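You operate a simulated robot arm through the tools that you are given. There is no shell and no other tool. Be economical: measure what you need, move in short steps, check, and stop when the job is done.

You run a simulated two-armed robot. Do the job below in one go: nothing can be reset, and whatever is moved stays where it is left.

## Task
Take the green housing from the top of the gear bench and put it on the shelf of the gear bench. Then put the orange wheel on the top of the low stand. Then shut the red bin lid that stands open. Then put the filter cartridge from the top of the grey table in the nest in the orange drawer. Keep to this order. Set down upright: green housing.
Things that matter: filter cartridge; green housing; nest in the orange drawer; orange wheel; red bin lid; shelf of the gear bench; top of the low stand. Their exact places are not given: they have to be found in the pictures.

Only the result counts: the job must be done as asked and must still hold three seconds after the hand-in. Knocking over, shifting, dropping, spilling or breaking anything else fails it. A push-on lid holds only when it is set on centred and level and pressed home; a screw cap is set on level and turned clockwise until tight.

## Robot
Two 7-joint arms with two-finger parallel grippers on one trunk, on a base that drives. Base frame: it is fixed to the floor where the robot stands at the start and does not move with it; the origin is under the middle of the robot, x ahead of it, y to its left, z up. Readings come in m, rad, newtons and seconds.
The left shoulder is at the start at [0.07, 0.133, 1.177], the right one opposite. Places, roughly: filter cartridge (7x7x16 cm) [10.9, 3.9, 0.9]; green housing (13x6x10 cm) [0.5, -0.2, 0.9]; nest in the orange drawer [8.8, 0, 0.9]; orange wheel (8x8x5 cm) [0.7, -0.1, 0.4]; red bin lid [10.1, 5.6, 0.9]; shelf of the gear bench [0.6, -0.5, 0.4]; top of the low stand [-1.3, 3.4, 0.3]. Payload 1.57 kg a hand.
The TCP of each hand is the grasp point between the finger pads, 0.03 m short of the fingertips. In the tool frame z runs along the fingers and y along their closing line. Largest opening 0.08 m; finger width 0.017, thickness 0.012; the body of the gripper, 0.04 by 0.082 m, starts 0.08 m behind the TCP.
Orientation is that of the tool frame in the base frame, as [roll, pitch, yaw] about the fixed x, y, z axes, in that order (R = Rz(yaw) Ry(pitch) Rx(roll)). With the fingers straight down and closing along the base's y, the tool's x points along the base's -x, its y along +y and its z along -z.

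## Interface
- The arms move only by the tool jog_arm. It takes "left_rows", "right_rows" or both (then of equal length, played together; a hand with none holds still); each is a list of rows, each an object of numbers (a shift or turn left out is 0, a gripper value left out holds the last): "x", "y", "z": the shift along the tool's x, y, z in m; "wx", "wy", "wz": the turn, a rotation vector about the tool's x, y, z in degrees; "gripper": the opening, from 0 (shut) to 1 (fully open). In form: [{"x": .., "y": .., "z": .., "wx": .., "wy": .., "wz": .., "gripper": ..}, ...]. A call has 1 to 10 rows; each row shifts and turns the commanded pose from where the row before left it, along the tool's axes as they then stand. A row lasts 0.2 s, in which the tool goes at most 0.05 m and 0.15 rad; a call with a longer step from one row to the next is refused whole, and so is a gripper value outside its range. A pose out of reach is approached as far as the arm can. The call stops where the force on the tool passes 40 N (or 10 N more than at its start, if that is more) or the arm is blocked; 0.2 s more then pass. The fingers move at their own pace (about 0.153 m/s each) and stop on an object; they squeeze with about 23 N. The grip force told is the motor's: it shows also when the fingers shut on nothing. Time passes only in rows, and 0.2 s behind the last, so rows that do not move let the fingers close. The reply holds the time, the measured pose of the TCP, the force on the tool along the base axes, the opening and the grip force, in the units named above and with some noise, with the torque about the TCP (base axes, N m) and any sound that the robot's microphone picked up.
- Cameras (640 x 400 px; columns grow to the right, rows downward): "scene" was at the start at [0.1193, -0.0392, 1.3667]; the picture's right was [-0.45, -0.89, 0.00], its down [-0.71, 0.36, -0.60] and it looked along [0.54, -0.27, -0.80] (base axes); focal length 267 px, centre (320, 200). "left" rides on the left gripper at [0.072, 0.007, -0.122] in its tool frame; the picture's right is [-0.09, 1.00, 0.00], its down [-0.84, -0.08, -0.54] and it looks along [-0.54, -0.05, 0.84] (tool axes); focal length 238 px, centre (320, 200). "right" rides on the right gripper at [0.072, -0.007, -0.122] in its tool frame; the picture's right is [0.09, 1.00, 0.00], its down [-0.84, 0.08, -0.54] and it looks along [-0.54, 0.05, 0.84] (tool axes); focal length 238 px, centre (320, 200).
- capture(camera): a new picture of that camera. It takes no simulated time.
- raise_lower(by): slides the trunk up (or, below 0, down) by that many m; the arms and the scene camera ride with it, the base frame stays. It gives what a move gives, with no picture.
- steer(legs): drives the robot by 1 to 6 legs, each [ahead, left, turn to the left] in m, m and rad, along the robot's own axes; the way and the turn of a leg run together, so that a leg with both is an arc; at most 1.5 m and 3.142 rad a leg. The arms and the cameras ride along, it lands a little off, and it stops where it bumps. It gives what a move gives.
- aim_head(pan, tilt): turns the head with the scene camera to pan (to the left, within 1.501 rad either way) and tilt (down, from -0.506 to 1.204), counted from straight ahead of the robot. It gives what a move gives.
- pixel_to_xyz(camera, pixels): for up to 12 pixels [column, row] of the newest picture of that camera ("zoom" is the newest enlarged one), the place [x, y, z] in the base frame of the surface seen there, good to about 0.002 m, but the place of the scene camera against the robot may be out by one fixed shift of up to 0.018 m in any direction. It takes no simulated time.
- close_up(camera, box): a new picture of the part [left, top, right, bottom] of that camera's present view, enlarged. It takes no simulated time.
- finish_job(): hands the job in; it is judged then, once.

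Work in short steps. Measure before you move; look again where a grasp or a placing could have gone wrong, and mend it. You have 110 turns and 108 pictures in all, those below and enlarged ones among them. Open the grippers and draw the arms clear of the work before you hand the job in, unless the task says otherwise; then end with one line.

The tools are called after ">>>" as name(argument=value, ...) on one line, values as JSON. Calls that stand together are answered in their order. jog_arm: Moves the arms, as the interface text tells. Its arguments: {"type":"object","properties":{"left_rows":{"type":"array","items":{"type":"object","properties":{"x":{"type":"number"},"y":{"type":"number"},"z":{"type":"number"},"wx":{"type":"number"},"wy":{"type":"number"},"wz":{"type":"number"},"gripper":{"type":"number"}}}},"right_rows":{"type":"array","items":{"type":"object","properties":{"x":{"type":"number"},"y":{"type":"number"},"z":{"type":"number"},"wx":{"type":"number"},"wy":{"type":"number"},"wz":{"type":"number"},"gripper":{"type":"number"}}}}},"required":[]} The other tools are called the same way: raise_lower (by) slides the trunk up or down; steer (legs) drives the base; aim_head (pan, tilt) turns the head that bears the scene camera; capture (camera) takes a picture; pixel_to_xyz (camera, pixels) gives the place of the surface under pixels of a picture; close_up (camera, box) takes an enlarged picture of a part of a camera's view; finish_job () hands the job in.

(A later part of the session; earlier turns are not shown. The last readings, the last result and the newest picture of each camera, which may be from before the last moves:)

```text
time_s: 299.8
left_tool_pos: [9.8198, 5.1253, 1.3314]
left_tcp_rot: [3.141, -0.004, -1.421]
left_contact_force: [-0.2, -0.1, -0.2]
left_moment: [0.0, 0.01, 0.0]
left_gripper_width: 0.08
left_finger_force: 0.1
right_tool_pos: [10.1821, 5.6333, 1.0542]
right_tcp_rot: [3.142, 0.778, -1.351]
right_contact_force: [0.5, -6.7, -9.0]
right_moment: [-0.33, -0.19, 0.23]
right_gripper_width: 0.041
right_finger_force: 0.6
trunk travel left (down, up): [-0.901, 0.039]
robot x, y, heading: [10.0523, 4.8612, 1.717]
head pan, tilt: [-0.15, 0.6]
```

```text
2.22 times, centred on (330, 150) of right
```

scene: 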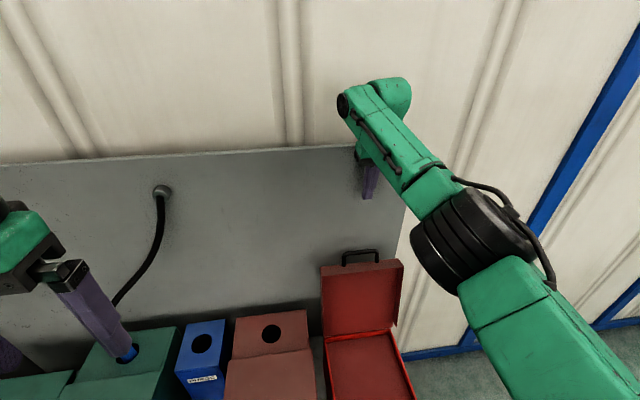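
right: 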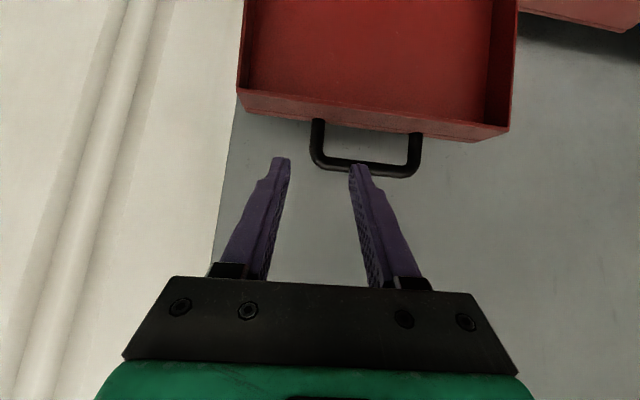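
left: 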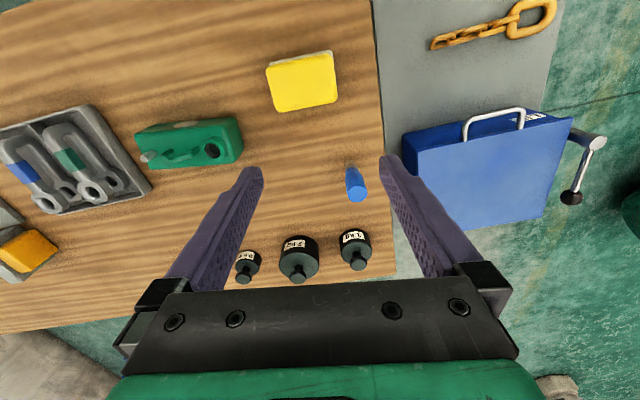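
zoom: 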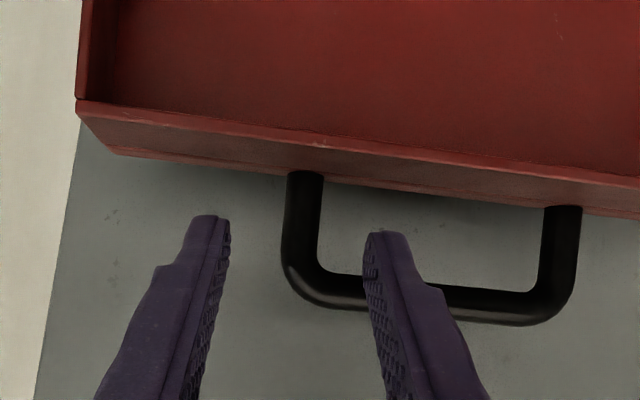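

Contact with the bar (≈7–9 N). The leg is between the fingers; I close on it.

>>> jog_arm(right_rows=[{"gripper": 0}, {}, {}])

>>> close_up(camera="right", box=[220, 60, 440, 240])

```text
time_s: 300.6
left_tool_pos: [9.819, 5.124, 1.3296]
left_tcp_rot: [-3.14, -0.004, -1.42]
left_contact_force: [0.5, 0.2, -0.1]
left_moment: [-0.05, -0.01, -0.02]
left_gripper_width: 0.0797
left_finger_force: 0.0
right_tool_pos: [10.1798, 5.6328, 1.0553]
right_tcp_rot: [-3.139, 0.777, -1.349]
right_contact_force: [-3.7, -6.5, -6.3]
right_moment: [-0.41, -0.06, 0.24]
right_gripper_width: 0.0136
right_finger_force: 29.9
trunk travel left (down, up): [-0.901, 0.039]
robot x, y, heading: [10.0543, 4.8666, 1.718]
head pan, tilt: [-0.15, 0.6]
```

```text
2.22 times, centred on (330, 150) of right
```

zoom: 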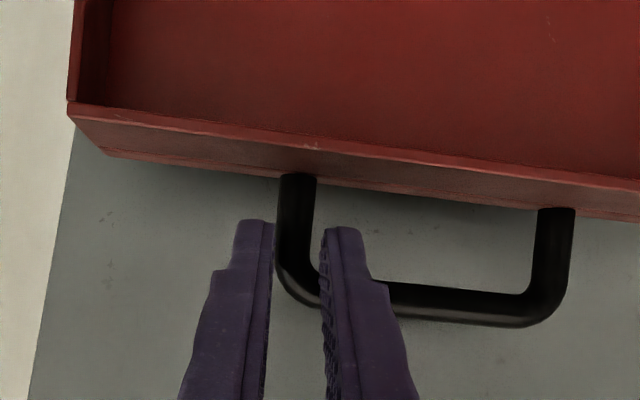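

The leg is pinched (width 0.0136). I pull gently towards the robot.

>>> jog_arm(right_rows=[{"x": 0.0141, "z": -0.0141}, {"x": 0.0141, "z": -0.0141}, {"x": 0.0141, "z": -0.0141}, {"x": 0.0141, "z": -0.0141}, {}])

>>> capture(camera="right")

```text
time_s: 301.8
left_tool_pos: [9.8193, 5.1237, 1.3304]
left_tcp_rot: [-3.14, -0.003, -1.421]
left_contact_force: [0.5, -0.2, -0.2]
left_moment: [0.01, 0.0, -0.02]
left_gripper_width: 0.0797
left_finger_force: 0.0
right_tool_pos: [10.2004, 5.5547, 1.056]
right_tcp_rot: [-3.14, 0.78, -1.352]
right_contact_force: [0.3, 0.2, -0.4]
right_moment: [0.01, 0.02, 0.01]
right_gripper_width: 0.0
right_finger_force: 21.4
trunk travel left (down, up): [-0.901, 0.039]
robot x, y, heading: [10.0561, 4.8642, 1.716]
head pan, tilt: [-0.15, 0.6]
```

```text
29 pictures are left
```

right: 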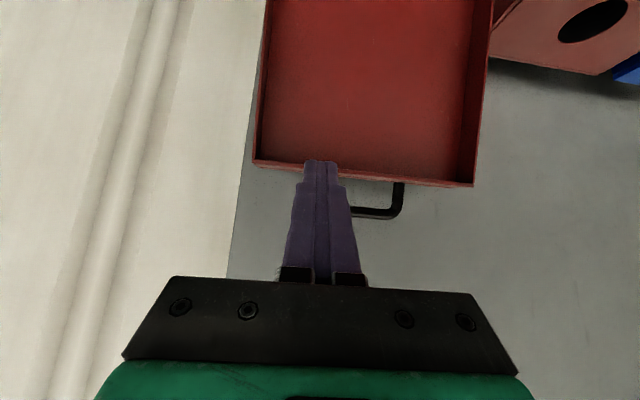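

The pinch slipped off. I check whether the lid has moved.

>>> pixel_to_xyz(camera="right", pixels=[[255, 163], [470, 184], [398, 190], [390, 212], [370, 213], [300, 100], [460, 130], [275, 60], [280, 175]])

>>> close_up(camera="scene", box=[250, 120, 470, 400])

```text
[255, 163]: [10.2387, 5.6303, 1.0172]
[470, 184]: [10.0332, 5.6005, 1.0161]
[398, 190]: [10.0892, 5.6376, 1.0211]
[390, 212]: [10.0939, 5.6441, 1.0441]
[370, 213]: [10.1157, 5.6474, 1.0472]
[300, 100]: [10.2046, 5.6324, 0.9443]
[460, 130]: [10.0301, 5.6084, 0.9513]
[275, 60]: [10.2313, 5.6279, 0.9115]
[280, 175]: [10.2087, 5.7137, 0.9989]
```

```text
1.43 times, centred on (360, 260) of scene
```

zoom: 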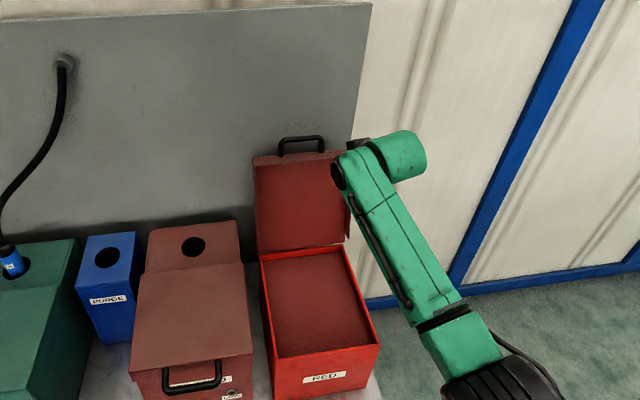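

It slipped because only the tip corner held. I retry with the tool almost horizontal so the leg sits deep between the pads, passing through the handle loop. I tilt 35° more and open.

>>> jog_arm(right_rows=[{"x": 0.014, "z": -0.014, "gripper": 0.45}, {"x": 0.014, "z": -0.014}, {"wy": -7}, {"wy": -7}, {"wy": -7}, {"wy": -7}, {"wy": -7}, {}])

>>> capture(camera="right")

```text
time_s: 303.6
left_tool_pos: [9.8201, 5.1234, 1.3309]
left_tcp_rot: [3.141, -0.003, -1.421]
left_contact_force: [0.4, 0.6, 0.1]
left_moment: [0.0, -0.02, 0.02]
left_gripper_width: 0.0799
left_finger_force: 0.0
right_tool_pos: [10.2076, 5.5167, 1.0563]
right_tcp_rot: [-3.135, 1.39, -1.344]
right_contact_force: [0.6, -0.6, -0.8]
right_moment: [-0.04, 0.01, 0.0]
right_gripper_width: 0.0361
right_finger_force: 0.0
trunk travel left (down, up): [-0.901, 0.039]
robot x, y, heading: [10.0548, 4.8671, 1.716]
head pan, tilt: [-0.15, 0.6]
```

```text
27 pictures are left
```

right: 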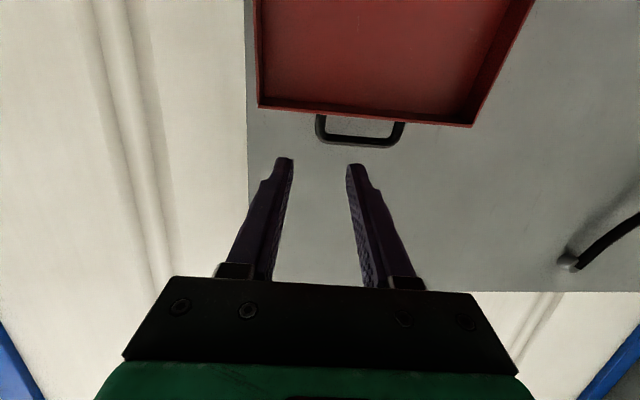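

Now I measure the handle's legs and bar in this straight-on view.

>>> close_up(camera="right", box=[250, 80, 490, 230])

>>> pixel_to_xyz(camera="right", pixels=[[320, 118], [320, 126], [322, 138], [360, 143], [360, 140], [401, 130], [401, 140], [262, 106], [468, 124], [360, 130]])

```text
2.67 times, centred on (370, 155) of right
```

zoom: 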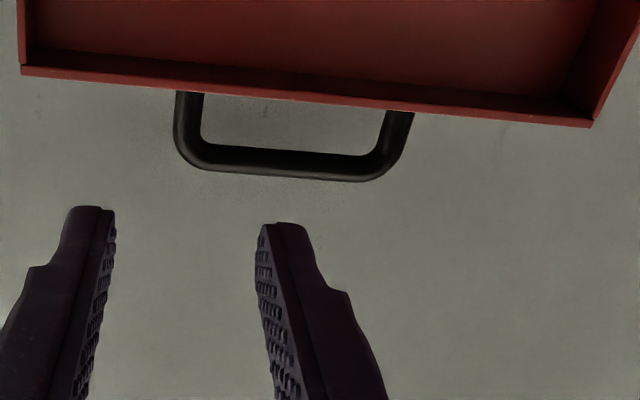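

```text
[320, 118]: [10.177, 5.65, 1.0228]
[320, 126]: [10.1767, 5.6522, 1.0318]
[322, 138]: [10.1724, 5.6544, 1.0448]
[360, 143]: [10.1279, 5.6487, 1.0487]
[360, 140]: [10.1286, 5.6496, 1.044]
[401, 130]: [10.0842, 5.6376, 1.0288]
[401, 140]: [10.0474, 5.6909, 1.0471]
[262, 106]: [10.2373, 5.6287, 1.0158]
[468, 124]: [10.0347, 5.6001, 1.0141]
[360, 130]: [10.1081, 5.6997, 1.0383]
```

The leg centre is ~(10.177, 5.657), loop gap z 1.018–1.041. The tool axis already points at it; I advance 0.143 m and close.

>>> jog_arm(right_rows=[{"x": 0.0014, "y": -0.0016, "z": 0.035}, {"z": 0.035}, {"z": 0.03}, {"z": 0.025}, {"z": 0.0178}, {}])

>>> close_up(camera="right", box=[220, 60, 440, 240])

```text
time_s: 305.0
left_tool_pos: [9.821, 5.1228, 1.3313]
left_tcp_rot: [3.14, -0.002, -1.422]
left_contact_force: [1.4, 0.2, -0.4]
left_moment: [0.03, 0.03, 0.02]
left_gripper_width: 0.08
left_finger_force: 0.0
right_tool_pos: [10.1827, 5.6449, 1.0333]
right_tcp_rot: [-3.136, 1.393, -1.346]
right_contact_force: [0.0, 0.2, -1.7]
right_moment: [0.01, 0.01, 0.02]
right_gripper_width: 0.0361
right_finger_force: 0.1
right hand out of reach, approached as far as the arm can: row 5
trunk travel left (down, up): [-0.901, 0.039]
robot x, y, heading: [10.0518, 4.8676, 1.721]
head pan, tilt: [-0.15, 0.6]
```

```text
2.22 times, centred on (330, 150) of right
```

zoom: 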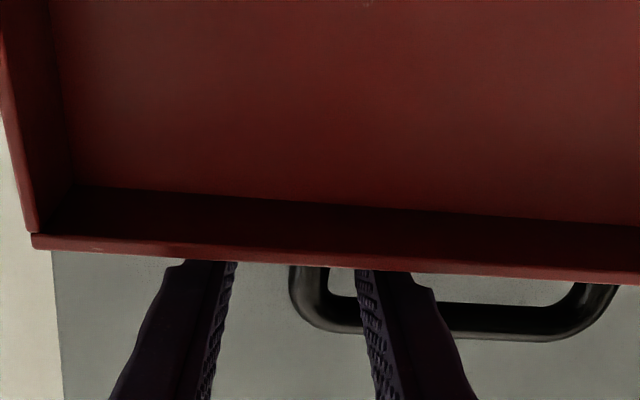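

The leg lies between the pads and the fingertips pass through the loop. Close and check the grip width.

>>> jog_arm(right_rows=[{"gripper": 0}, {}, {}])

>>> jog_arm(right_rows=[{"x": 0.0008, "z": -0.0151}, {"x": 0.0008, "z": -0.0151}, {"x": 0.0017, "z": -0.015}, {"x": 0.0017, "z": -0.015}, {"x": 0.0037, "z": -0.0146}, {"x": 0.0037, "z": -0.0146}, {}])

>>> capture(camera="right")

```text
time_s: 305.8
left_tool_pos: [9.8157, 5.1232, 1.3309]
left_tcp_rot: [-3.14, -0.005, -1.42]
left_contact_force: [0.2, 0.0, -0.6]
left_moment: [-0.03, 0.01, 0.0]
left_gripper_width: 0.08
left_finger_force: 0.1
right_tool_pos: [10.1769, 5.6437, 1.0312]
right_tcp_rot: [-3.124, 1.39, -1.334]
right_contact_force: [-9.0, -4.5, -4.4]
right_moment: [0.1, -0.17, 0.29]
right_gripper_width: 0.0129
right_finger_force: 29.9
trunk travel left (down, up): [-0.901, 0.039]
robot x, y, heading: [10.0544, 4.8658, 1.716]
head pan, tilt: [-0.15, 0.6]
```

```text
time_s: 307.4
left_tool_pos: [9.8114, 5.1211, 1.3293]
left_tcp_rot: [-3.136, -0.004, -1.421]
left_contact_force: [-0.6, 0.8, 0.0]
left_moment: [-0.01, 0.0, 0.02]
left_gripper_width: 0.0799
left_finger_force: 0.1
right_tool_pos: [10.1917, 5.5568, 1.0354]
right_tcp_rot: [-3.102, 1.391, -1.31]
right_contact_force: [-22.7, -2.0, 2.0]
right_moment: [0.46, -0.14, 0.36]
right_gripper_width: 0.0117
right_finger_force: 29.2
trunk travel left (down, up): [-0.901, 0.039]
robot x, y, heading: [10.0524, 4.8683, 1.725]
head pan, tilt: [-0.15, 0.6]
```

```text
24 pictures are left
```

right: 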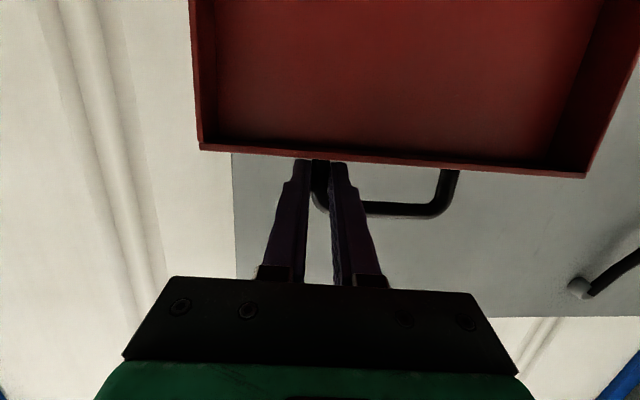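

The lid is coming along (past vertical now). There is lateral load (−22 N in x), so I correct sideways and follow the arc forward and down.

>>> jog_arm(right_rows=[{"y": 0.004, "x": 0.008, "z": -0.0178}, {"y": 0.003, "x": 0.008, "z": -0.0178}, {"y": 0.002, "x": 0.008, "z": -0.0178}, {"x": 0.0138, "z": -0.0181}, {"x": 0.0138, "z": -0.0181}, {"x": 0.0138, "z": -0.0181}, {}])

>>> capture(camera="right")

```text
time_s: 309.0
left_tool_pos: [9.8126, 5.1165, 1.3326]
left_tcp_rot: [-3.135, 0.002, -1.42]
left_contact_force: [-0.4, 0.1, -1.1]
left_moment: [0.0, 0.0, -0.03]
left_gripper_width: 0.08
left_finger_force: 0.0
right_tool_pos: [10.2084, 5.4367, 0.9934]
right_tcp_rot: [-3.097, 1.395, -1.306]
right_contact_force: [-19.8, -12.1, 15.2]
right_moment: [0.71, -0.36, 0.13]
right_gripper_width: 0.0126
right_finger_force: 29.2
trunk travel left (down, up): [-0.901, 0.039]
robot x, y, heading: [10.0596, 4.8633, 1.722]
head pan, tilt: [-0.15, 0.6]
```

```text
23 pictures are left
```

right: 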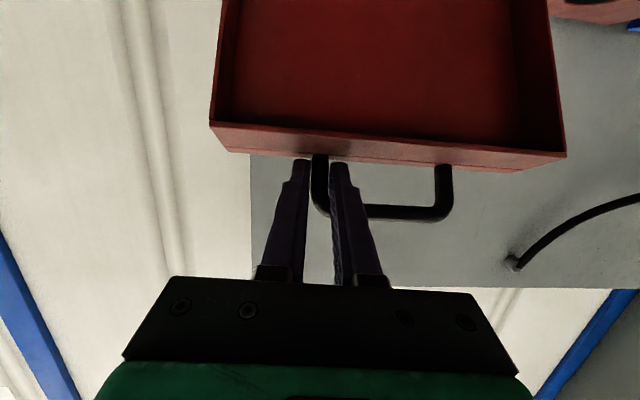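

>>> capture(camera="scene")

>>> pixel_to_xyz(camera="scene", pixels=[[320, 345], [400, 390], [330, 250], [360, 235]])

```text
22 pictures are left
```

scene: 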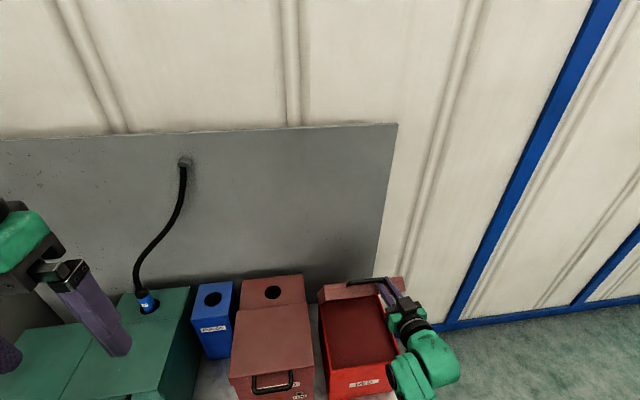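

```text
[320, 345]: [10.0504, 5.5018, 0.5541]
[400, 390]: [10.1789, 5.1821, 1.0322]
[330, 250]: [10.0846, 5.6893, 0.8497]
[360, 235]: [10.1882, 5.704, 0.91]
```

The lid is half way and the bin has not moved. I follow further down to about 50°, then release and draw back so it drops shut.

>>> jog_arm(right_rows=[{"x": 0.0181, "z": -0.0136, "y": 0.003}, {"x": 0.0181, "z": -0.0136, "y": 0.002}, {"x": 0.0181, "z": -0.0136}, {"x": 0.02, "z": -0.009}, {"x": 0.02, "z": -0.007}, {"gripper": 0.5}, {}, {"z": -0.03}, {"z": -0.03}])

>>> capture(camera="scene")

```text
time_s: 310.0
left_tool_pos: [9.8165, 5.1118, 1.3319]
left_tcp_rot: [-3.14, 0.006, -1.42]
left_contact_force: [1.1, 0.3, 0.3]
left_moment: [0.04, 0.05, 0.0]
left_gripper_width: 0.08
left_finger_force: 0.1
right_tool_pos: [10.2187, 5.3795, 0.9429]
right_tcp_rot: [-3.107, 1.412, -1.309]
right_contact_force: [-16.3, -25.7, 16.0]
right_moment: [0.0, -0.59, -0.05]
right_gripper_width: 0.0126
right_finger_force: 29.9
trunk travel left (down, up): [-0.901, 0.039]
robot x, y, heading: [10.054, 4.865, 1.721]
head pan, tilt: [-0.15, 0.6]
stopped in row 4 (right hand): the force on the tool passed its limit (the readings are from after the stop); the commanded pose is now the measured one
```

```text
21 pictures are left
```

scene: 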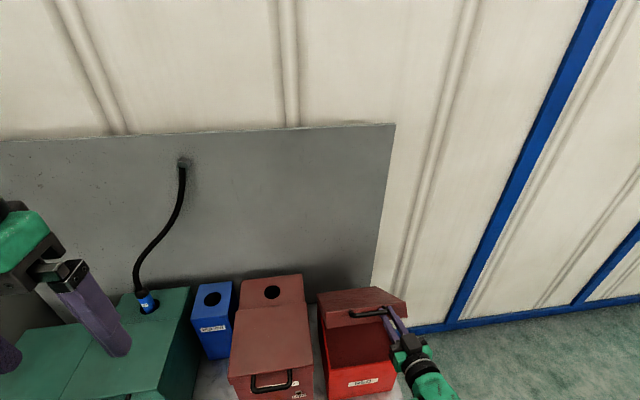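

The force limit stopped the motion; the lid is now ~50° down. I release, and draw back so it falls.

>>> jog_arm(right_rows=[{"gripper": 0.5}, {}, {}, {"z": -0.03}, {"z": -0.03}, {"z": -0.03}, {}, {}])

>>> capture(camera="scene")

```text
time_s: 311.8
left_tool_pos: [9.8192, 5.1229, 1.3307]
left_tcp_rot: [-3.141, -0.002, -1.42]
left_contact_force: [-0.7, -0.4, -0.3]
left_moment: [0.0, 0.0, -0.01]
left_gripper_width: 0.0802
left_finger_force: 0.1
right_tool_pos: [10.2416, 5.3018, 0.9518]
right_tcp_rot: [-3.135, 1.397, -1.343]
right_contact_force: [-0.5, -0.6, -0.1]
right_moment: [0.0, -0.01, 0.02]
right_gripper_width: 0.0399
right_finger_force: 0.1
trunk travel left (down, up): [-0.901, 0.039]
robot x, y, heading: [10.054, 4.8662, 1.722]
head pan, tilt: [-0.15, 0.6]
```

```text
20 pictures are left
```

scene: 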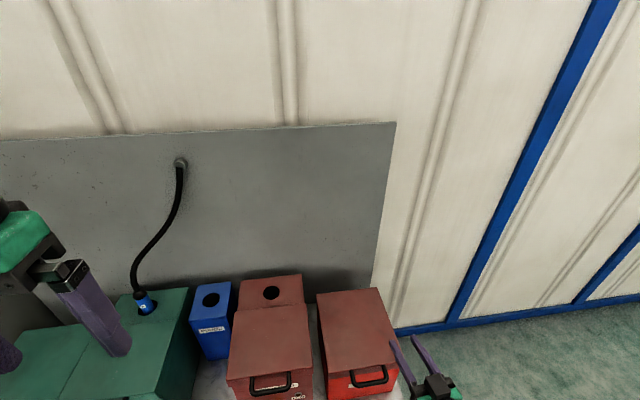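

The lid has fallen shut. I verify it is level.

>>> pixel_to_xyz(camera="scene", pixels=[[325, 298], [370, 295], [330, 365], [380, 355], [370, 382], [348, 325]])

```text
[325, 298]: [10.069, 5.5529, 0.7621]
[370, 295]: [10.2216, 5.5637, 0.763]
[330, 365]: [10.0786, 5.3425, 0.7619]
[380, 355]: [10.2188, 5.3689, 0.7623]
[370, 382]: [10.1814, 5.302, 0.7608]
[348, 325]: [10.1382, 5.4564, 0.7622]
```

The lid is level at z 0.762 (+offset): shut. Next, the filter cartridge. I back off, raise the right hand and turn its tool vertical, then move east and turn to face the grey table.

>>> steer(legs=[[-0.3, 0, 0]])

>>> jog_arm(right_rows=[{"x": -0.045, "gripper": 1}, {"x": -0.045}, {"x": -0.045}, {"x": -0.045}, {"x": -0.045}])

>>> jog_arm(right_rows=[{"wy": 8}, {"wy": 8}, {"wy": 8}, {"wy": 8}, {"wy": 8}, {"wy": 8}, {"wy": 8}, {"wy": 8}, {"wy": 8}, {"wy": 8}])

>>> steer(legs=[[0, -0.95, 0], [0, 0, 1.5], [0, 0, 1.5]])

>>> aim_head(pan=-0.2, tilt=0.65)

>>> capture(camera="scene")

```text
time_s: 313.8
left_tool_pos: [9.8639, 4.8279, 1.3299]
left_tcp_rot: [-3.14, -0.005, -1.414]
left_contact_force: [0.4, 0.1, 0.4]
left_moment: [-0.05, -0.02, -0.01]
left_gripper_width: 0.08
left_finger_force: 0.1
right_tool_pos: [10.2815, 5.0096, 0.9499]
right_tcp_rot: [-3.136, 1.393, -1.339]
right_contact_force: [0.1, -0.2, 0.0]
right_moment: [-0.01, 0.01, 0.03]
right_gripper_width: 0.0401
right_finger_force: 0.2
trunk travel left (down, up): [-0.901, 0.039]
robot x, y, heading: [10.1011, 4.5691, 1.727]
head pan, tilt: [-0.15, 0.6]
```

```text
time_s: 315.0
left_tool_pos: [9.8651, 4.8277, 1.3298]
left_tcp_rot: [3.139, -0.002, -1.413]
left_contact_force: [0.4, 0.9, 0.1]
left_moment: [-0.02, 0.01, 0.01]
left_gripper_width: 0.08
left_finger_force: 0.1
right_tool_pos: [10.2781, 5.047, 1.1759]
right_tcp_rot: [-3.14, 1.396, -1.343]
right_contact_force: [0.4, -0.2, -0.7]
right_moment: [0.0, 0.02, 0.01]
right_gripper_width: 0.0798
right_finger_force: 0.0
trunk travel left (down, up): [-0.901, 0.039]
robot x, y, heading: [10.0987, 4.568, 1.726]
head pan, tilt: [-0.15, 0.6]
```

```text
time_s: 317.2
left_tool_pos: [9.862, 4.8273, 1.3295]
left_tcp_rot: [-3.141, -0.004, -1.413]
left_contact_force: [-0.4, -0.1, 0.4]
left_moment: [-0.04, -0.02, 0.0]
left_gripper_width: 0.0802
left_finger_force: 0.1
right_tool_pos: [10.2857, 5.0691, 1.1557]
right_tcp_rot: [-3.139, -0.002, -1.343]
right_contact_force: [0.4, 0.6, -0.3]
right_moment: [-0.03, 0.02, -0.02]
right_gripper_width: 0.0802
right_finger_force: 0.1
right hand out of reach, approached as far as the arm can: row 1, 2, 3
trunk travel left (down, up): [-0.901, 0.039]
robot x, y, heading: [10.1027, 4.5711, 1.722]
head pan, tilt: [-0.15, 0.6]
```

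```text
time_s: 329.7
left_tool_pos: [11.273, 4.4652, 1.3306]
left_tcp_rot: [3.141, -0.004, 1.653]
left_contact_force: [-0.1, -0.9, -0.2]
left_moment: [0.03, 0.02, -0.03]
left_gripper_width: 0.0798
left_finger_force: 0.0
right_tool_pos: [10.833, 4.2547, 1.1548]
right_tcp_rot: [3.141, 0.0, 1.725]
right_contact_force: [0.1, 0.8, 0.0]
right_moment: [0.01, 0.01, -0.01]
right_gripper_width: 0.0801
right_finger_force: 0.0
trunk travel left (down, up): [-0.901, 0.039]
robot x, y, heading: [11.0586, 4.7417, -1.484]
head pan, tilt: [-0.15, 0.6]
```

```text
time_s: 330.3
left_tool_pos: [11.2741, 4.4641, 1.3315]
left_tcp_rot: [-3.141, -0.003, 1.652]
left_contact_force: [-0.5, -0.5, -0.2]
left_moment: [0.02, 0.02, 0.01]
left_gripper_width: 0.08
left_finger_force: 0.1
right_tool_pos: [10.832, 4.2543, 1.155]
right_tcp_rot: [3.141, -0.001, 1.725]
right_contact_force: [-0.2, 0.3, -0.1]
right_moment: [-0.04, 0.02, -0.03]
right_gripper_width: 0.0803
right_finger_force: 0.1
trunk travel left (down, up): [-0.901, 0.039]
robot x, y, heading: [11.0578, 4.738, -1.487]
head pan, tilt: [-0.201, 0.649]
```

```text
19 pictures are left
```

scene: 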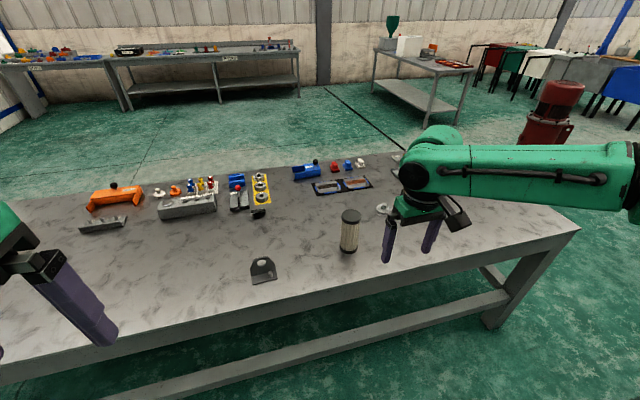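

The cartridge stands at (350,230). I measure it and use the right hand camera as well.

>>> capture(camera="right")

>>> pixel_to_xyz(camera="scene", pixels=[[350, 214], [341, 240], [358, 240], [349, 252], [320, 265], [400, 290]])

```text
18 pictures are left
```

right: 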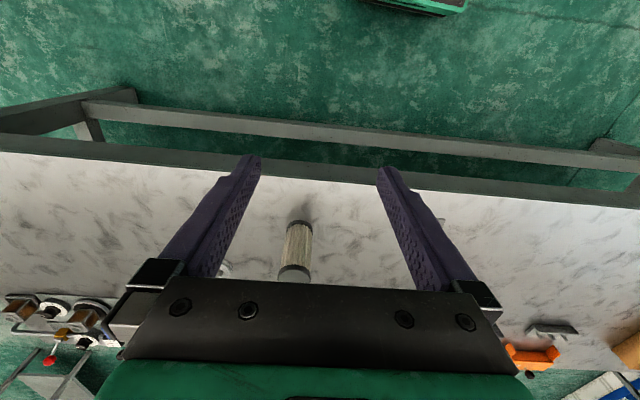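

```text
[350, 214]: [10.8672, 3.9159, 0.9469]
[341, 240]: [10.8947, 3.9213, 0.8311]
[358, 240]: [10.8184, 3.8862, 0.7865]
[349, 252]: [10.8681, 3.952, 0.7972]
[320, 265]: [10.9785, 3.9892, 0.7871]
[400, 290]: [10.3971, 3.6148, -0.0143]
```

>>> pixel_to_xyz(camera="right", pixels=[[300, 225], [286, 245], [313, 245], [295, 265], [295, 275], [282, 270], [309, 270], [340, 215], [300, 180]])

>>> close_up(camera="right", box=[260, 200, 350, 290])

```text
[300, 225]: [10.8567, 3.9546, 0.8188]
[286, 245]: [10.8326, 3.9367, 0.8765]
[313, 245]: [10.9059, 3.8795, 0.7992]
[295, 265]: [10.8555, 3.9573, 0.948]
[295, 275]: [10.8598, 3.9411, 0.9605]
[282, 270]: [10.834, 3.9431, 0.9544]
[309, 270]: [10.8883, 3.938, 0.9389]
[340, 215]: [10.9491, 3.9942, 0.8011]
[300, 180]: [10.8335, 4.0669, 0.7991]
```

```text
4.44 times, centred on (305, 245) of right
```

zoom: 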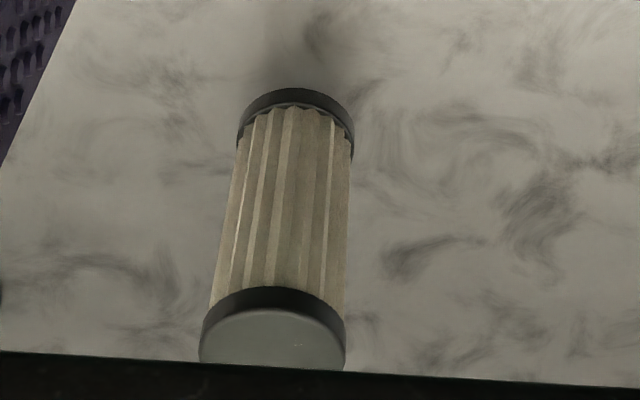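

The cartridge axis is at about (10.860, 3.921), top z 0.9605, table z 0.80. I drive ahead so the vertical gripper is right above it.

>>> steer(legs=[[0.333, 0, 0]])

>>> capture(camera="right")

```text
time_s: 332.5
left_tool_pos: [11.3059, 4.1388, 1.3317]
left_tcp_rot: [3.141, 0.001, 1.66]
left_contact_force: [-0.1, 0.3, -0.2]
left_moment: [-0.02, 0.01, 0.01]
left_gripper_width: 0.0802
left_finger_force: 0.1
right_tool_pos: [10.8654, 3.9247, 1.156]
right_tcp_rot: [-3.14, 0.004, 1.731]
right_contact_force: [0.5, -0.4, -0.6]
right_moment: [-0.02, -0.03, -0.01]
right_gripper_width: 0.0801
right_finger_force: 0.2
trunk travel left (down, up): [-0.901, 0.039]
robot x, y, heading: [11.0851, 4.4054, -1.485]
head pan, tilt: [-0.201, 0.649]
```

```text
16 pictures are left
```

right: 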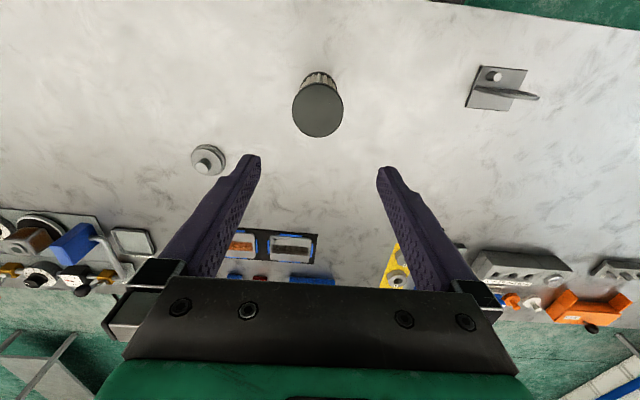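

>>> pixel_to_xyz(camera="right", pixels=[[317, 85], [317, 135], [294, 110], [341, 110], [318, 110]])

```text
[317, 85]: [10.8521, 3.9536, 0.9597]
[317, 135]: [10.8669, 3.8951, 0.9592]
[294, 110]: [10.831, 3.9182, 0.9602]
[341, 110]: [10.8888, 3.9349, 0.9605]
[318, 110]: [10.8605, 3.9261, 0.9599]
```

Cap centre is (10.860, 3.925). I correct 5 mm sideways, descend to TCP z≈0.93 and close.

>>> jog_arm(right_rows=[{"y": -0.005, "z": 0.04}, {"z": 0.045}, {"z": 0.045}, {"z": 0.045}, {"z": 0.045}, {}, {"gripper": 0}, {}, {}])

>>> capture(camera="right")

```text
time_s: 334.5
left_tool_pos: [11.3048, 4.1336, 1.3312]
left_tcp_rot: [-3.141, -0.004, 1.66]
left_contact_force: [0.2, 0.4, 0.2]
left_moment: [-0.01, 0.02, 0.02]
left_gripper_width: 0.0801
left_finger_force: 0.1
right_tool_pos: [10.8553, 3.9309, 0.9457]
right_tcp_rot: [-3.141, 0.002, 1.732]
right_contact_force: [-0.1, 1.1, -0.2]
right_moment: [0.05, -0.14, 0.01]
right_gripper_width: 0.0668
right_finger_force: 22.9
right hand out of reach, approached as far as the arm can: row 5
trunk travel left (down, up): [-0.901, 0.039]
robot x, y, heading: [11.0859, 4.41, -1.48]
head pan, tilt: [-0.201, 0.649]
```

```text
15 pictures are left
```

right: 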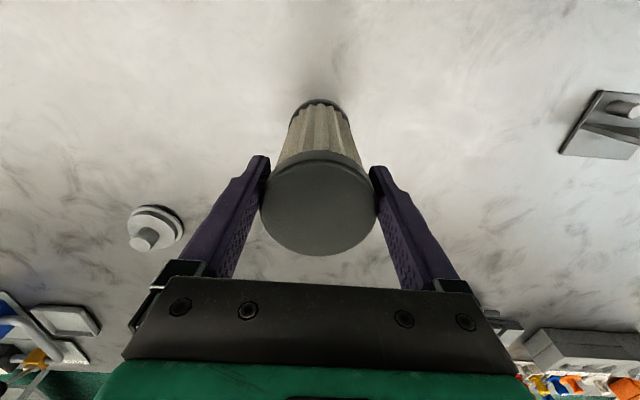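

Held firmly (width 0.0668). I lift 0.16 m and check for slip.

>>> jog_arm(right_rows=[{"z": -0.03}, {"z": -0.045}, {"z": -0.045}, {"z": -0.045}, {}])

>>> capture(camera="right")

```text
time_s: 335.7
left_tool_pos: [11.3038, 4.1355, 1.3309]
left_tcp_rot: [-3.141, -0.005, 1.659]
left_contact_force: [0.6, 0.7, -0.1]
left_moment: [0.0, 0.04, 0.02]
left_gripper_width: 0.0799
left_finger_force: 0.1
right_tool_pos: [10.8568, 3.9285, 1.1104]
right_tcp_rot: [-3.141, 0.0, 1.733]
right_contact_force: [-0.6, 0.3, -2.6]
right_moment: [0.0, 0.01, 0.0]
right_gripper_width: 0.0669
right_finger_force: 23.1
trunk travel left (down, up): [-0.901, 0.039]
robot x, y, heading: [11.0848, 4.4081, -1.482]
head pan, tilt: [-0.201, 0.649]
```

```text
14 pictures are left
```

right: 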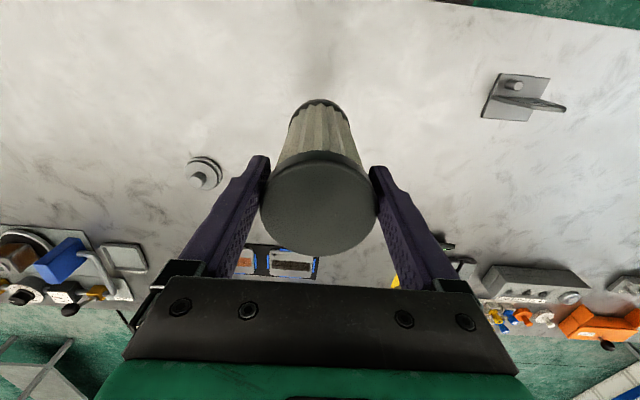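

The cartridge hangs steadily. I back away and drive the known route west between the motors, then south toward the orange drawer's table.

>>> steer(legs=[[-0.35, 0, 0], [0, -1.4, 0], [0, -0.45, 0], [0.495, -0.86, 0], [0.495, -0.86, 0], [0, 0, -0.089]])

```text
time_s: 356.8
left_tool_pos: [7.8505, 3.0901, 1.3316]
left_tcp_rot: [3.141, -0.004, 1.616]
left_contact_force: [0.7, -0.3, -0.6]
left_moment: [0.01, 0.03, -0.01]
left_gripper_width: 0.0801
left_finger_force: 0.0
right_tool_pos: [7.3929, 2.9047, 1.1098]
right_tcp_rot: [-3.14, 0.001, 1.685]
right_contact_force: [-0.3, 0.9, -1.9]
right_moment: [0.02, 0.01, 0.01]
right_gripper_width: 0.0671
right_finger_force: 22.7
trunk travel left (down, up): [-0.901, 0.039]
robot x, y, heading: [7.64, 3.3686, -1.529]
head pan, tilt: [-0.201, 0.649]
```

>>> steer(legs=[[0, 0, -0.042], [1.4, 0, 0], [1.4, 0, 0], [0, 0, 1.571]])

>>> aim_head(pan=-0.2, tilt=0.6)

>>> capture(camera="scene")

```text
time_s: 374.3
left_tool_pos: [8.0348, 0.8419, 1.3309]
left_tcp_rot: [3.14, -0.003, -3.077]
left_contact_force: [-0.4, 0.0, 0.3]
left_moment: [0.0, 0.0, -0.01]
left_gripper_width: 0.0799
left_finger_force: 0.1
right_tool_pos: [8.228, 0.3879, 1.11]
right_tcp_rot: [3.14, 0.0, -3.003]
right_contact_force: [0.3, -0.3, -2.6]
right_moment: [0.03, 0.0, 0.01]
right_gripper_width: 0.067
right_finger_force: 22.9
trunk travel left (down, up): [-0.901, 0.039]
robot x, y, heading: [7.7571, 0.632, 0.066]
head pan, tilt: [-0.201, 0.649]
```

```text
time_s: 374.9
left_tool_pos: [8.0337, 0.8414, 1.3311]
left_tcp_rot: [3.138, -0.003, -3.077]
left_contact_force: [-0.6, -0.2, -0.6]
left_moment: [0.02, -0.02, 0.04]
left_gripper_width: 0.08
left_finger_force: 0.0
right_tool_pos: [8.2277, 0.3873, 1.1098]
right_tcp_rot: [3.141, -0.001, -3.005]
right_contact_force: [0.3, -0.2, -2.6]
right_moment: [0.0, 0.02, -0.03]
right_gripper_width: 0.067
right_finger_force: 22.7
trunk travel left (down, up): [-0.901, 0.039]
robot x, y, heading: [7.7552, 0.6265, 0.063]
head pan, tilt: [-0.201, 0.6]
```

```text
13 pictures are left
```

scene: 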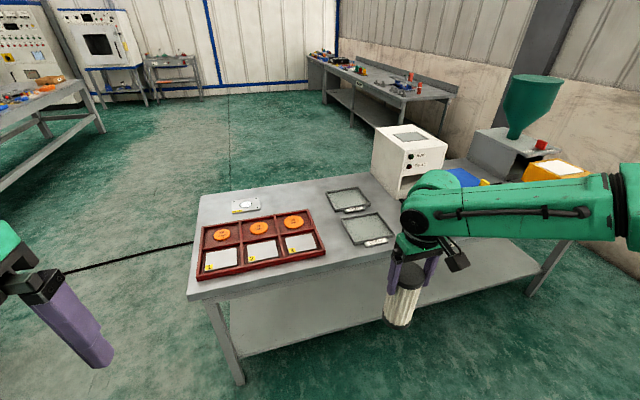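

The orange drawer unit is to the right, behind my arm at (560,175). I strafe right 0.45 m and look again.

>>> steer(legs=[[0, -0.5, 0]])

>>> aim_head(pan=0.05, tilt=0.55)

>>> capture(camera="scene")

```text
time_s: 377.9
left_tool_pos: [8.0664, 0.3403, 1.3301]
left_tcp_rot: [-3.14, -0.004, -3.079]
left_contact_force: [-0.5, -0.1, 0.1]
left_moment: [-0.02, 0.0, -0.01]
left_gripper_width: 0.0799
left_finger_force: 0.1
right_tool_pos: [8.2579, -0.1138, 1.1104]
right_tcp_rot: [-3.141, 0.001, -3.009]
right_contact_force: [0.3, -0.6, -2.6]
right_moment: [-0.01, 0.01, -0.06]
right_gripper_width: 0.067
right_finger_force: 22.6
trunk travel left (down, up): [-0.901, 0.039]
robot x, y, heading: [7.7888, 0.1241, 0.061]
head pan, tilt: [-0.201, 0.6]
```

```text
time_s: 378.7
left_tool_pos: [8.0658, 0.3383, 1.3306]
left_tcp_rot: [3.14, -0.003, -3.08]
left_contact_force: [0.9, -1.1, -0.7]
left_moment: [0.02, 0.0, -0.01]
left_gripper_width: 0.08
left_finger_force: 0.0
right_tool_pos: [8.2585, -0.1161, 1.1094]
right_tcp_rot: [3.141, 0.0, -3.008]
right_contact_force: [0.3, 0.2, -2.6]
right_moment: [0.02, 0.0, 0.04]
right_gripper_width: 0.067
right_finger_force: 23.4
trunk travel left (down, up): [-0.901, 0.039]
robot x, y, heading: [7.7882, 0.1291, 0.067]
head pan, tilt: [0.051, 0.55]
```

```text
12 pictures are left
```

scene: 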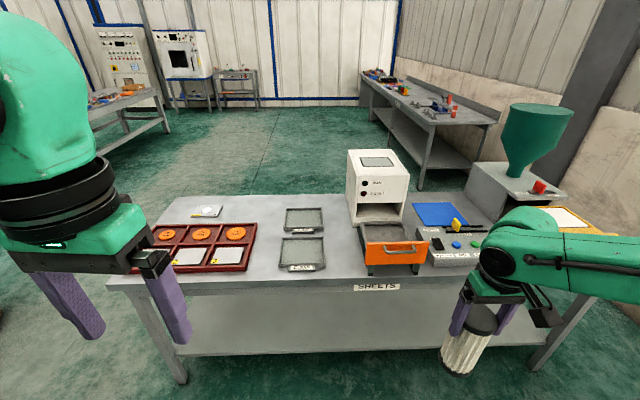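

The orange drawer is open under the white instrument at (393,247). I zoom on it and measure.

>>> close_up(camera="scene", box=[340, 180, 440, 285])

>>> pixel_to_xyz(camera="scene", pixels=[[364, 243], [422, 243], [365, 225], [402, 225], [392, 232], [370, 232], [410, 235], [395, 258], [360, 200], [395, 215], [320, 265], [392, 246]])

```text
3.81 times, centred on (390, 232) of scene
```

zoom: 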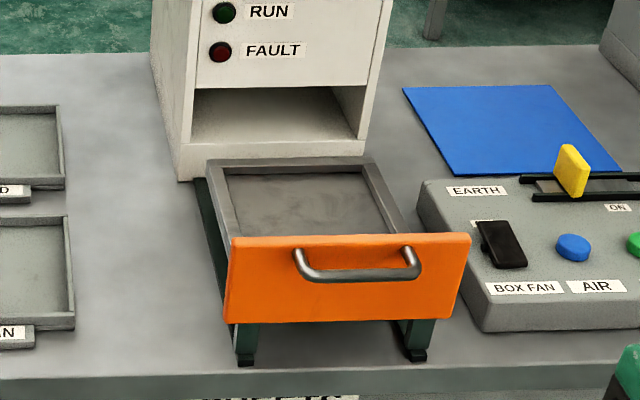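

```text
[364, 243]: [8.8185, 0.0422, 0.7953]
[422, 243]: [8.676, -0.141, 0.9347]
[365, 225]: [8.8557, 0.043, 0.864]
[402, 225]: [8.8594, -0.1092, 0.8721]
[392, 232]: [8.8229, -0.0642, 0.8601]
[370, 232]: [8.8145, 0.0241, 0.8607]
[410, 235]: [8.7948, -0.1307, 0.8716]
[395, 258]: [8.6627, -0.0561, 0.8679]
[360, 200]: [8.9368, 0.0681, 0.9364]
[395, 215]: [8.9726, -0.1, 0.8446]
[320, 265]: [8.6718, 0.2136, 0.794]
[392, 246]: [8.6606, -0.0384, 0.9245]
```

The nest is the grey-framed recess in the drawer (floor z≈0.874). I raise the hand, and move to a spot offset to the side for a hand-camera view past the cartridge.

>>> raise_lower(by=0.038)

>>> steer(legs=[[0.2, -0.12, -0.06]])

>>> capture(camera="right")

```text
time_s: 379.5
left_tool_pos: [8.066, 0.3372, 1.3678]
left_tcp_rot: [3.141, -0.003, -3.08]
left_contact_force: [-0.2, -0.3, 0.1]
left_moment: [0.02, 0.0, 0.0]
left_gripper_width: 0.0804
left_finger_force: 0.0
right_tool_pos: [8.2587, -0.1162, 1.1477]
right_tcp_rot: [3.142, 0.0, -3.009]
right_contact_force: [-0.3, 0.1, -2.3]
right_moment: [0.0, 0.01, 0.03]
right_gripper_width: 0.0672
right_finger_force: 22.7
trunk travel left (down, up): [-0.939, 0.001]
robot x, y, heading: [7.786, 0.1272, 0.059]
head pan, tilt: [0.051, 0.55]
```

```text
time_s: 381.2
left_tool_pos: [8.2713, 0.2058, 1.3701]
left_tcp_rot: [-3.139, 0.0, 3.137]
left_contact_force: [-0.3, -0.2, -0.2]
left_moment: [-0.01, 0.0, 0.01]
left_gripper_width: 0.0801
left_finger_force: 0.0
right_tool_pos: [8.4339, -0.2593, 1.1509]
right_tcp_rot: [-3.139, 0.003, -3.075]
right_contact_force: [-0.6, 1.1, -2.9]
right_moment: [0.03, -0.01, 0.01]
right_gripper_width: 0.0669
right_finger_force: 22.8
trunk travel left (down, up): [-0.939, 0.001]
robot x, y, heading: [7.9806, 0.008, -0.012]
head pan, tilt: [0.051, 0.55]
```

```text
10 pictures are left
```

right: 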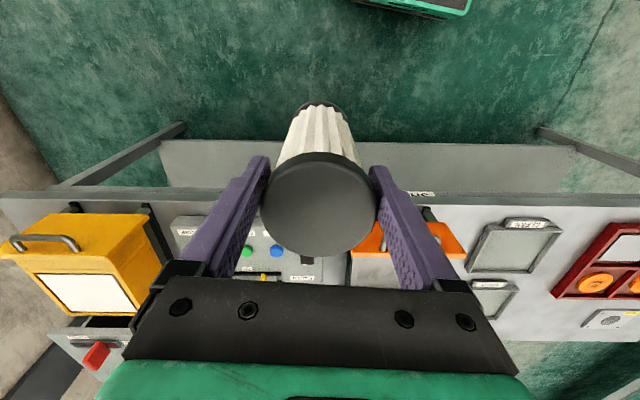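

The fingers hide the nest here. I use one head-camera picture, measuring both the cartridge cap (whose true place I know from the TCP) and the nest, to cancel the camera shift.

>>> aim_head(pan=-0.2, tilt=0.75)

>>> capture(camera="scene")

```text
time_s: 382.0
left_tool_pos: [8.2754, 0.2038, 1.3693]
left_tcp_rot: [-3.141, -0.003, 3.136]
left_contact_force: [-0.3, 0.3, 0.8]
left_moment: [0.02, 0.02, 0.0]
left_gripper_width: 0.08
left_finger_force: 0.0
right_tool_pos: [8.4376, -0.2626, 1.1478]
right_tcp_rot: [3.141, 0.001, -3.075]
right_contact_force: [-0.9, 0.2, -3.1]
right_moment: [0.0, 0.05, 0.0]
right_gripper_width: 0.0669
right_finger_force: 22.7
trunk travel left (down, up): [-0.939, 0.001]
robot x, y, heading: [7.9878, 0.0123, -0.002]
head pan, tilt: [-0.201, 0.75]
```

```text
9 pictures are left
```

scene: 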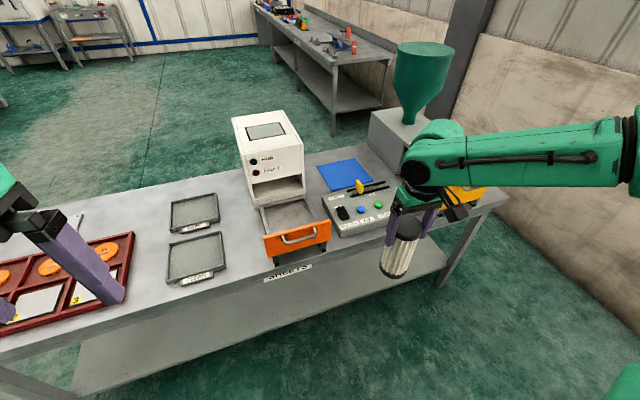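

>>> close_up(camera="scene", box=[240, 170, 440, 290])

```text
3.20 times, centred on (340, 230) of scene
```

zoom: 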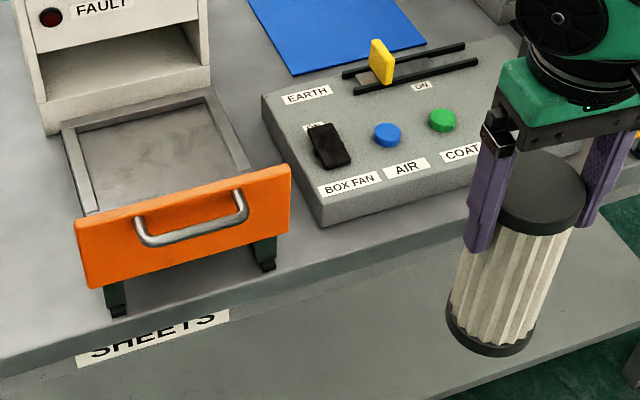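

>>> pixel_to_xyz(camera="zoom", pixels=[[84, 137], [204, 103], [242, 163], [100, 208], [155, 160], [66, 128], [205, 92], [535, 228], [503, 205], [582, 195], [540, 160], [180, 175]])

```text
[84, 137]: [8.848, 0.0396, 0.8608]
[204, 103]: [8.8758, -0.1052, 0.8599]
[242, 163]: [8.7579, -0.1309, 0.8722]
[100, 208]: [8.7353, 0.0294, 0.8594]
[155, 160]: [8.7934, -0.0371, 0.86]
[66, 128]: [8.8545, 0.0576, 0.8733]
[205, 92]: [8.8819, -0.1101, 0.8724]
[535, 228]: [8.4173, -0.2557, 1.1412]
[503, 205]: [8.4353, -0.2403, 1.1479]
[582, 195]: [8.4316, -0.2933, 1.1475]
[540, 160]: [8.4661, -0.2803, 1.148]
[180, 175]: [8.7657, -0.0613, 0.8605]
```

Offset found: scene +(−0.005, +0.005, +0.014). The nest (about 0.147 wide, floor true z≈0.874) has its centre near (8.778, −0.038). I strafe left, extend the arm 0.1 m and drive ahead.

>>> steer(legs=[[0, 0.2246, 0]])

>>> jog_arm(right_rows=[{"x": -0.0334}, {"x": -0.0333}, {"x": -0.0333}, {}])

>>> steer(legs=[[0.234, 0, 0]])

>>> capture(camera="right")

```text
time_s: 383.7
left_tool_pos: [8.2767, 0.4248, 1.3697]
left_tcp_rot: [3.137, -0.005, 3.14]
left_contact_force: [0.2, 0.0, 0.2]
left_moment: [0.07, -0.01, 0.02]
left_gripper_width: 0.0801
left_finger_force: 0.0
right_tool_pos: [8.4391, -0.0392, 1.1467]
right_tcp_rot: [3.14, -0.001, -3.073]
right_contact_force: [0.7, -0.3, -2.9]
right_moment: [0.03, 0.03, 0.01]
right_gripper_width: 0.0673
right_finger_force: 23.2
trunk travel left (down, up): [-0.939, 0.001]
robot x, y, heading: [7.9844, 0.2389, 0.0]
head pan, tilt: [-0.201, 0.75]
```

```text
time_s: 384.7
left_tool_pos: [8.2756, 0.4321, 1.3684]
left_tcp_rot: [-3.14, -0.001, 3.141]
left_contact_force: [-0.2, 0.4, -0.2]
left_moment: [-0.02, 0.01, 0.01]
left_gripper_width: 0.08
left_finger_force: 0.0
right_tool_pos: [8.5386, -0.0258, 1.1503]
right_tcp_rot: [3.141, 0.001, -3.072]
right_contact_force: [-0.3, 0.0, -2.8]
right_moment: [0.02, 0.02, 0.01]
right_gripper_width: 0.0669
right_finger_force: 23.2
trunk travel left (down, up): [-0.939, 0.001]
robot x, y, heading: [7.9829, 0.2397, 0.002]
head pan, tilt: [-0.201, 0.75]
```

```text
time_s: 386.5
left_tool_pos: [8.5059, 0.4269, 1.3706]
left_tcp_rot: [3.14, -0.002, 3.135]
left_contact_force: [0.2, 0.6, -0.1]
left_moment: [-0.01, -0.03, 0.02]
left_gripper_width: 0.0799
left_finger_force: 0.1
right_tool_pos: [8.7666, -0.0317, 1.153]
right_tcp_rot: [-3.141, 0.003, -3.077]
right_contact_force: [-0.7, -0.6, -3.4]
right_moment: [-0.01, -0.02, 0.01]
right_gripper_width: 0.067
right_finger_force: 23.1
trunk travel left (down, up): [-0.939, 0.001]
robot x, y, heading: [8.2157, 0.2399, -0.014]
head pan, tilt: [-0.201, 0.75]
```

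```text
7 pictures are left
```

right: 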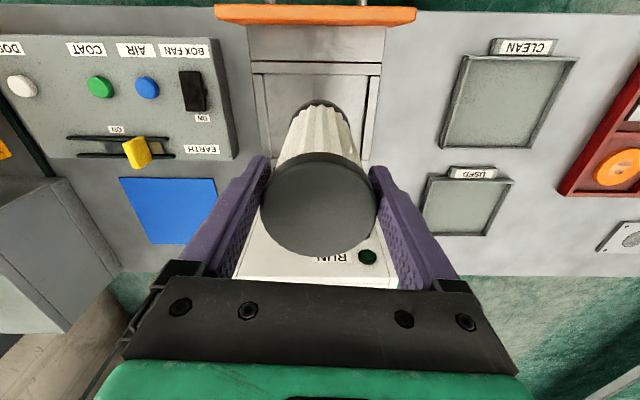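

Now the nest frame is visible (front rim at row ~68), with a gap between it and the orange front. I measure precisely.

>>> pixel_to_xyz(camera="right", pixels=[[265, 68], [375, 68], [265, 85], [368, 85], [266, 130], [365, 130], [258, 110], [378, 110], [315, 45], [315, 90], [263, 150], [315, 64]])

>>> close_up(camera="right", box=[210, 0, 420, 180])

```text
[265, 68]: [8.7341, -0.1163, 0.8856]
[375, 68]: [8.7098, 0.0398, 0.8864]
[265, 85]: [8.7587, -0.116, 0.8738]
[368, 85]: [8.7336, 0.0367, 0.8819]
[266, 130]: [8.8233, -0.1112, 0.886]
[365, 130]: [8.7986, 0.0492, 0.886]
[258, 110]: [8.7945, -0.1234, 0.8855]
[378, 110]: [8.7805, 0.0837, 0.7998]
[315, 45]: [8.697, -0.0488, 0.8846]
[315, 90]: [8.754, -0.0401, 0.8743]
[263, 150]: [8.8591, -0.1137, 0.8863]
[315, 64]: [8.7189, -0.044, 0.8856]
```

```text
2.22 times, centred on (315, 90) of right
```

zoom: 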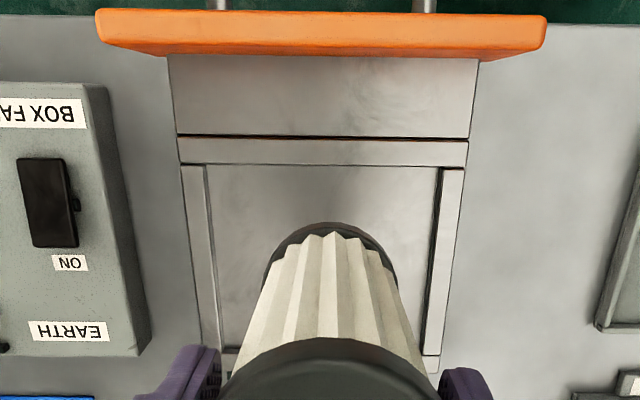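

Nest interior spans x≈8.735–8.857, y≈−0.11…0.04; centre (8.796, −0.034), floor 0.874. I move over it and descend near the floor.

>>> jog_arm(right_rows=[{"x": -0.0229, "y": -0.0035}, {"z": 0.04}, {"z": 0.04}, {"z": 0.04}, {"z": 0.006}, {}])

>>> capture(camera="right")

```text
time_s: 387.9
left_tool_pos: [8.511, 0.4283, 1.3688]
left_tcp_rot: [3.139, -0.006, 3.133]
left_contact_force: [0.7, -0.6, -0.1]
left_moment: [0.05, 0.01, 0.0]
left_gripper_width: 0.08
left_finger_force: 0.1
right_tool_pos: [8.7338, -0.0448, 1.0513]
right_tcp_rot: [-3.141, 0.002, -3.078]
right_contact_force: [0.5, 0.1, -2.5]
right_moment: [-0.01, 0.04, 0.02]
right_gripper_width: 0.067
right_finger_force: 23.1
right hand out of reach, approached as far as the arm can: row 1, 2, 3, 4, 5
trunk travel left (down, up): [-0.939, 0.001]
robot x, y, heading: [8.2173, 0.2358, -0.01]
head pan, tilt: [-0.201, 0.75]
```

```text
5 pictures are left
5 turns are left
```

right: 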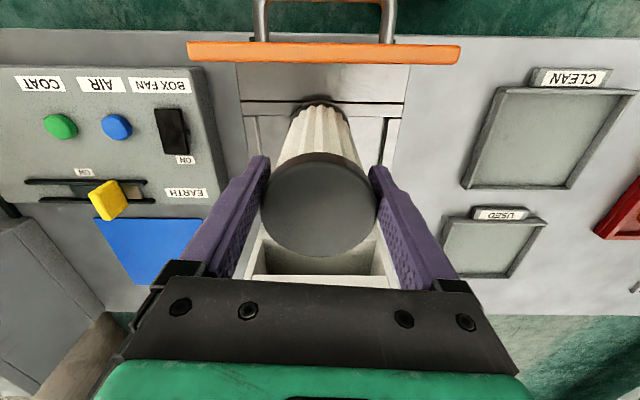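

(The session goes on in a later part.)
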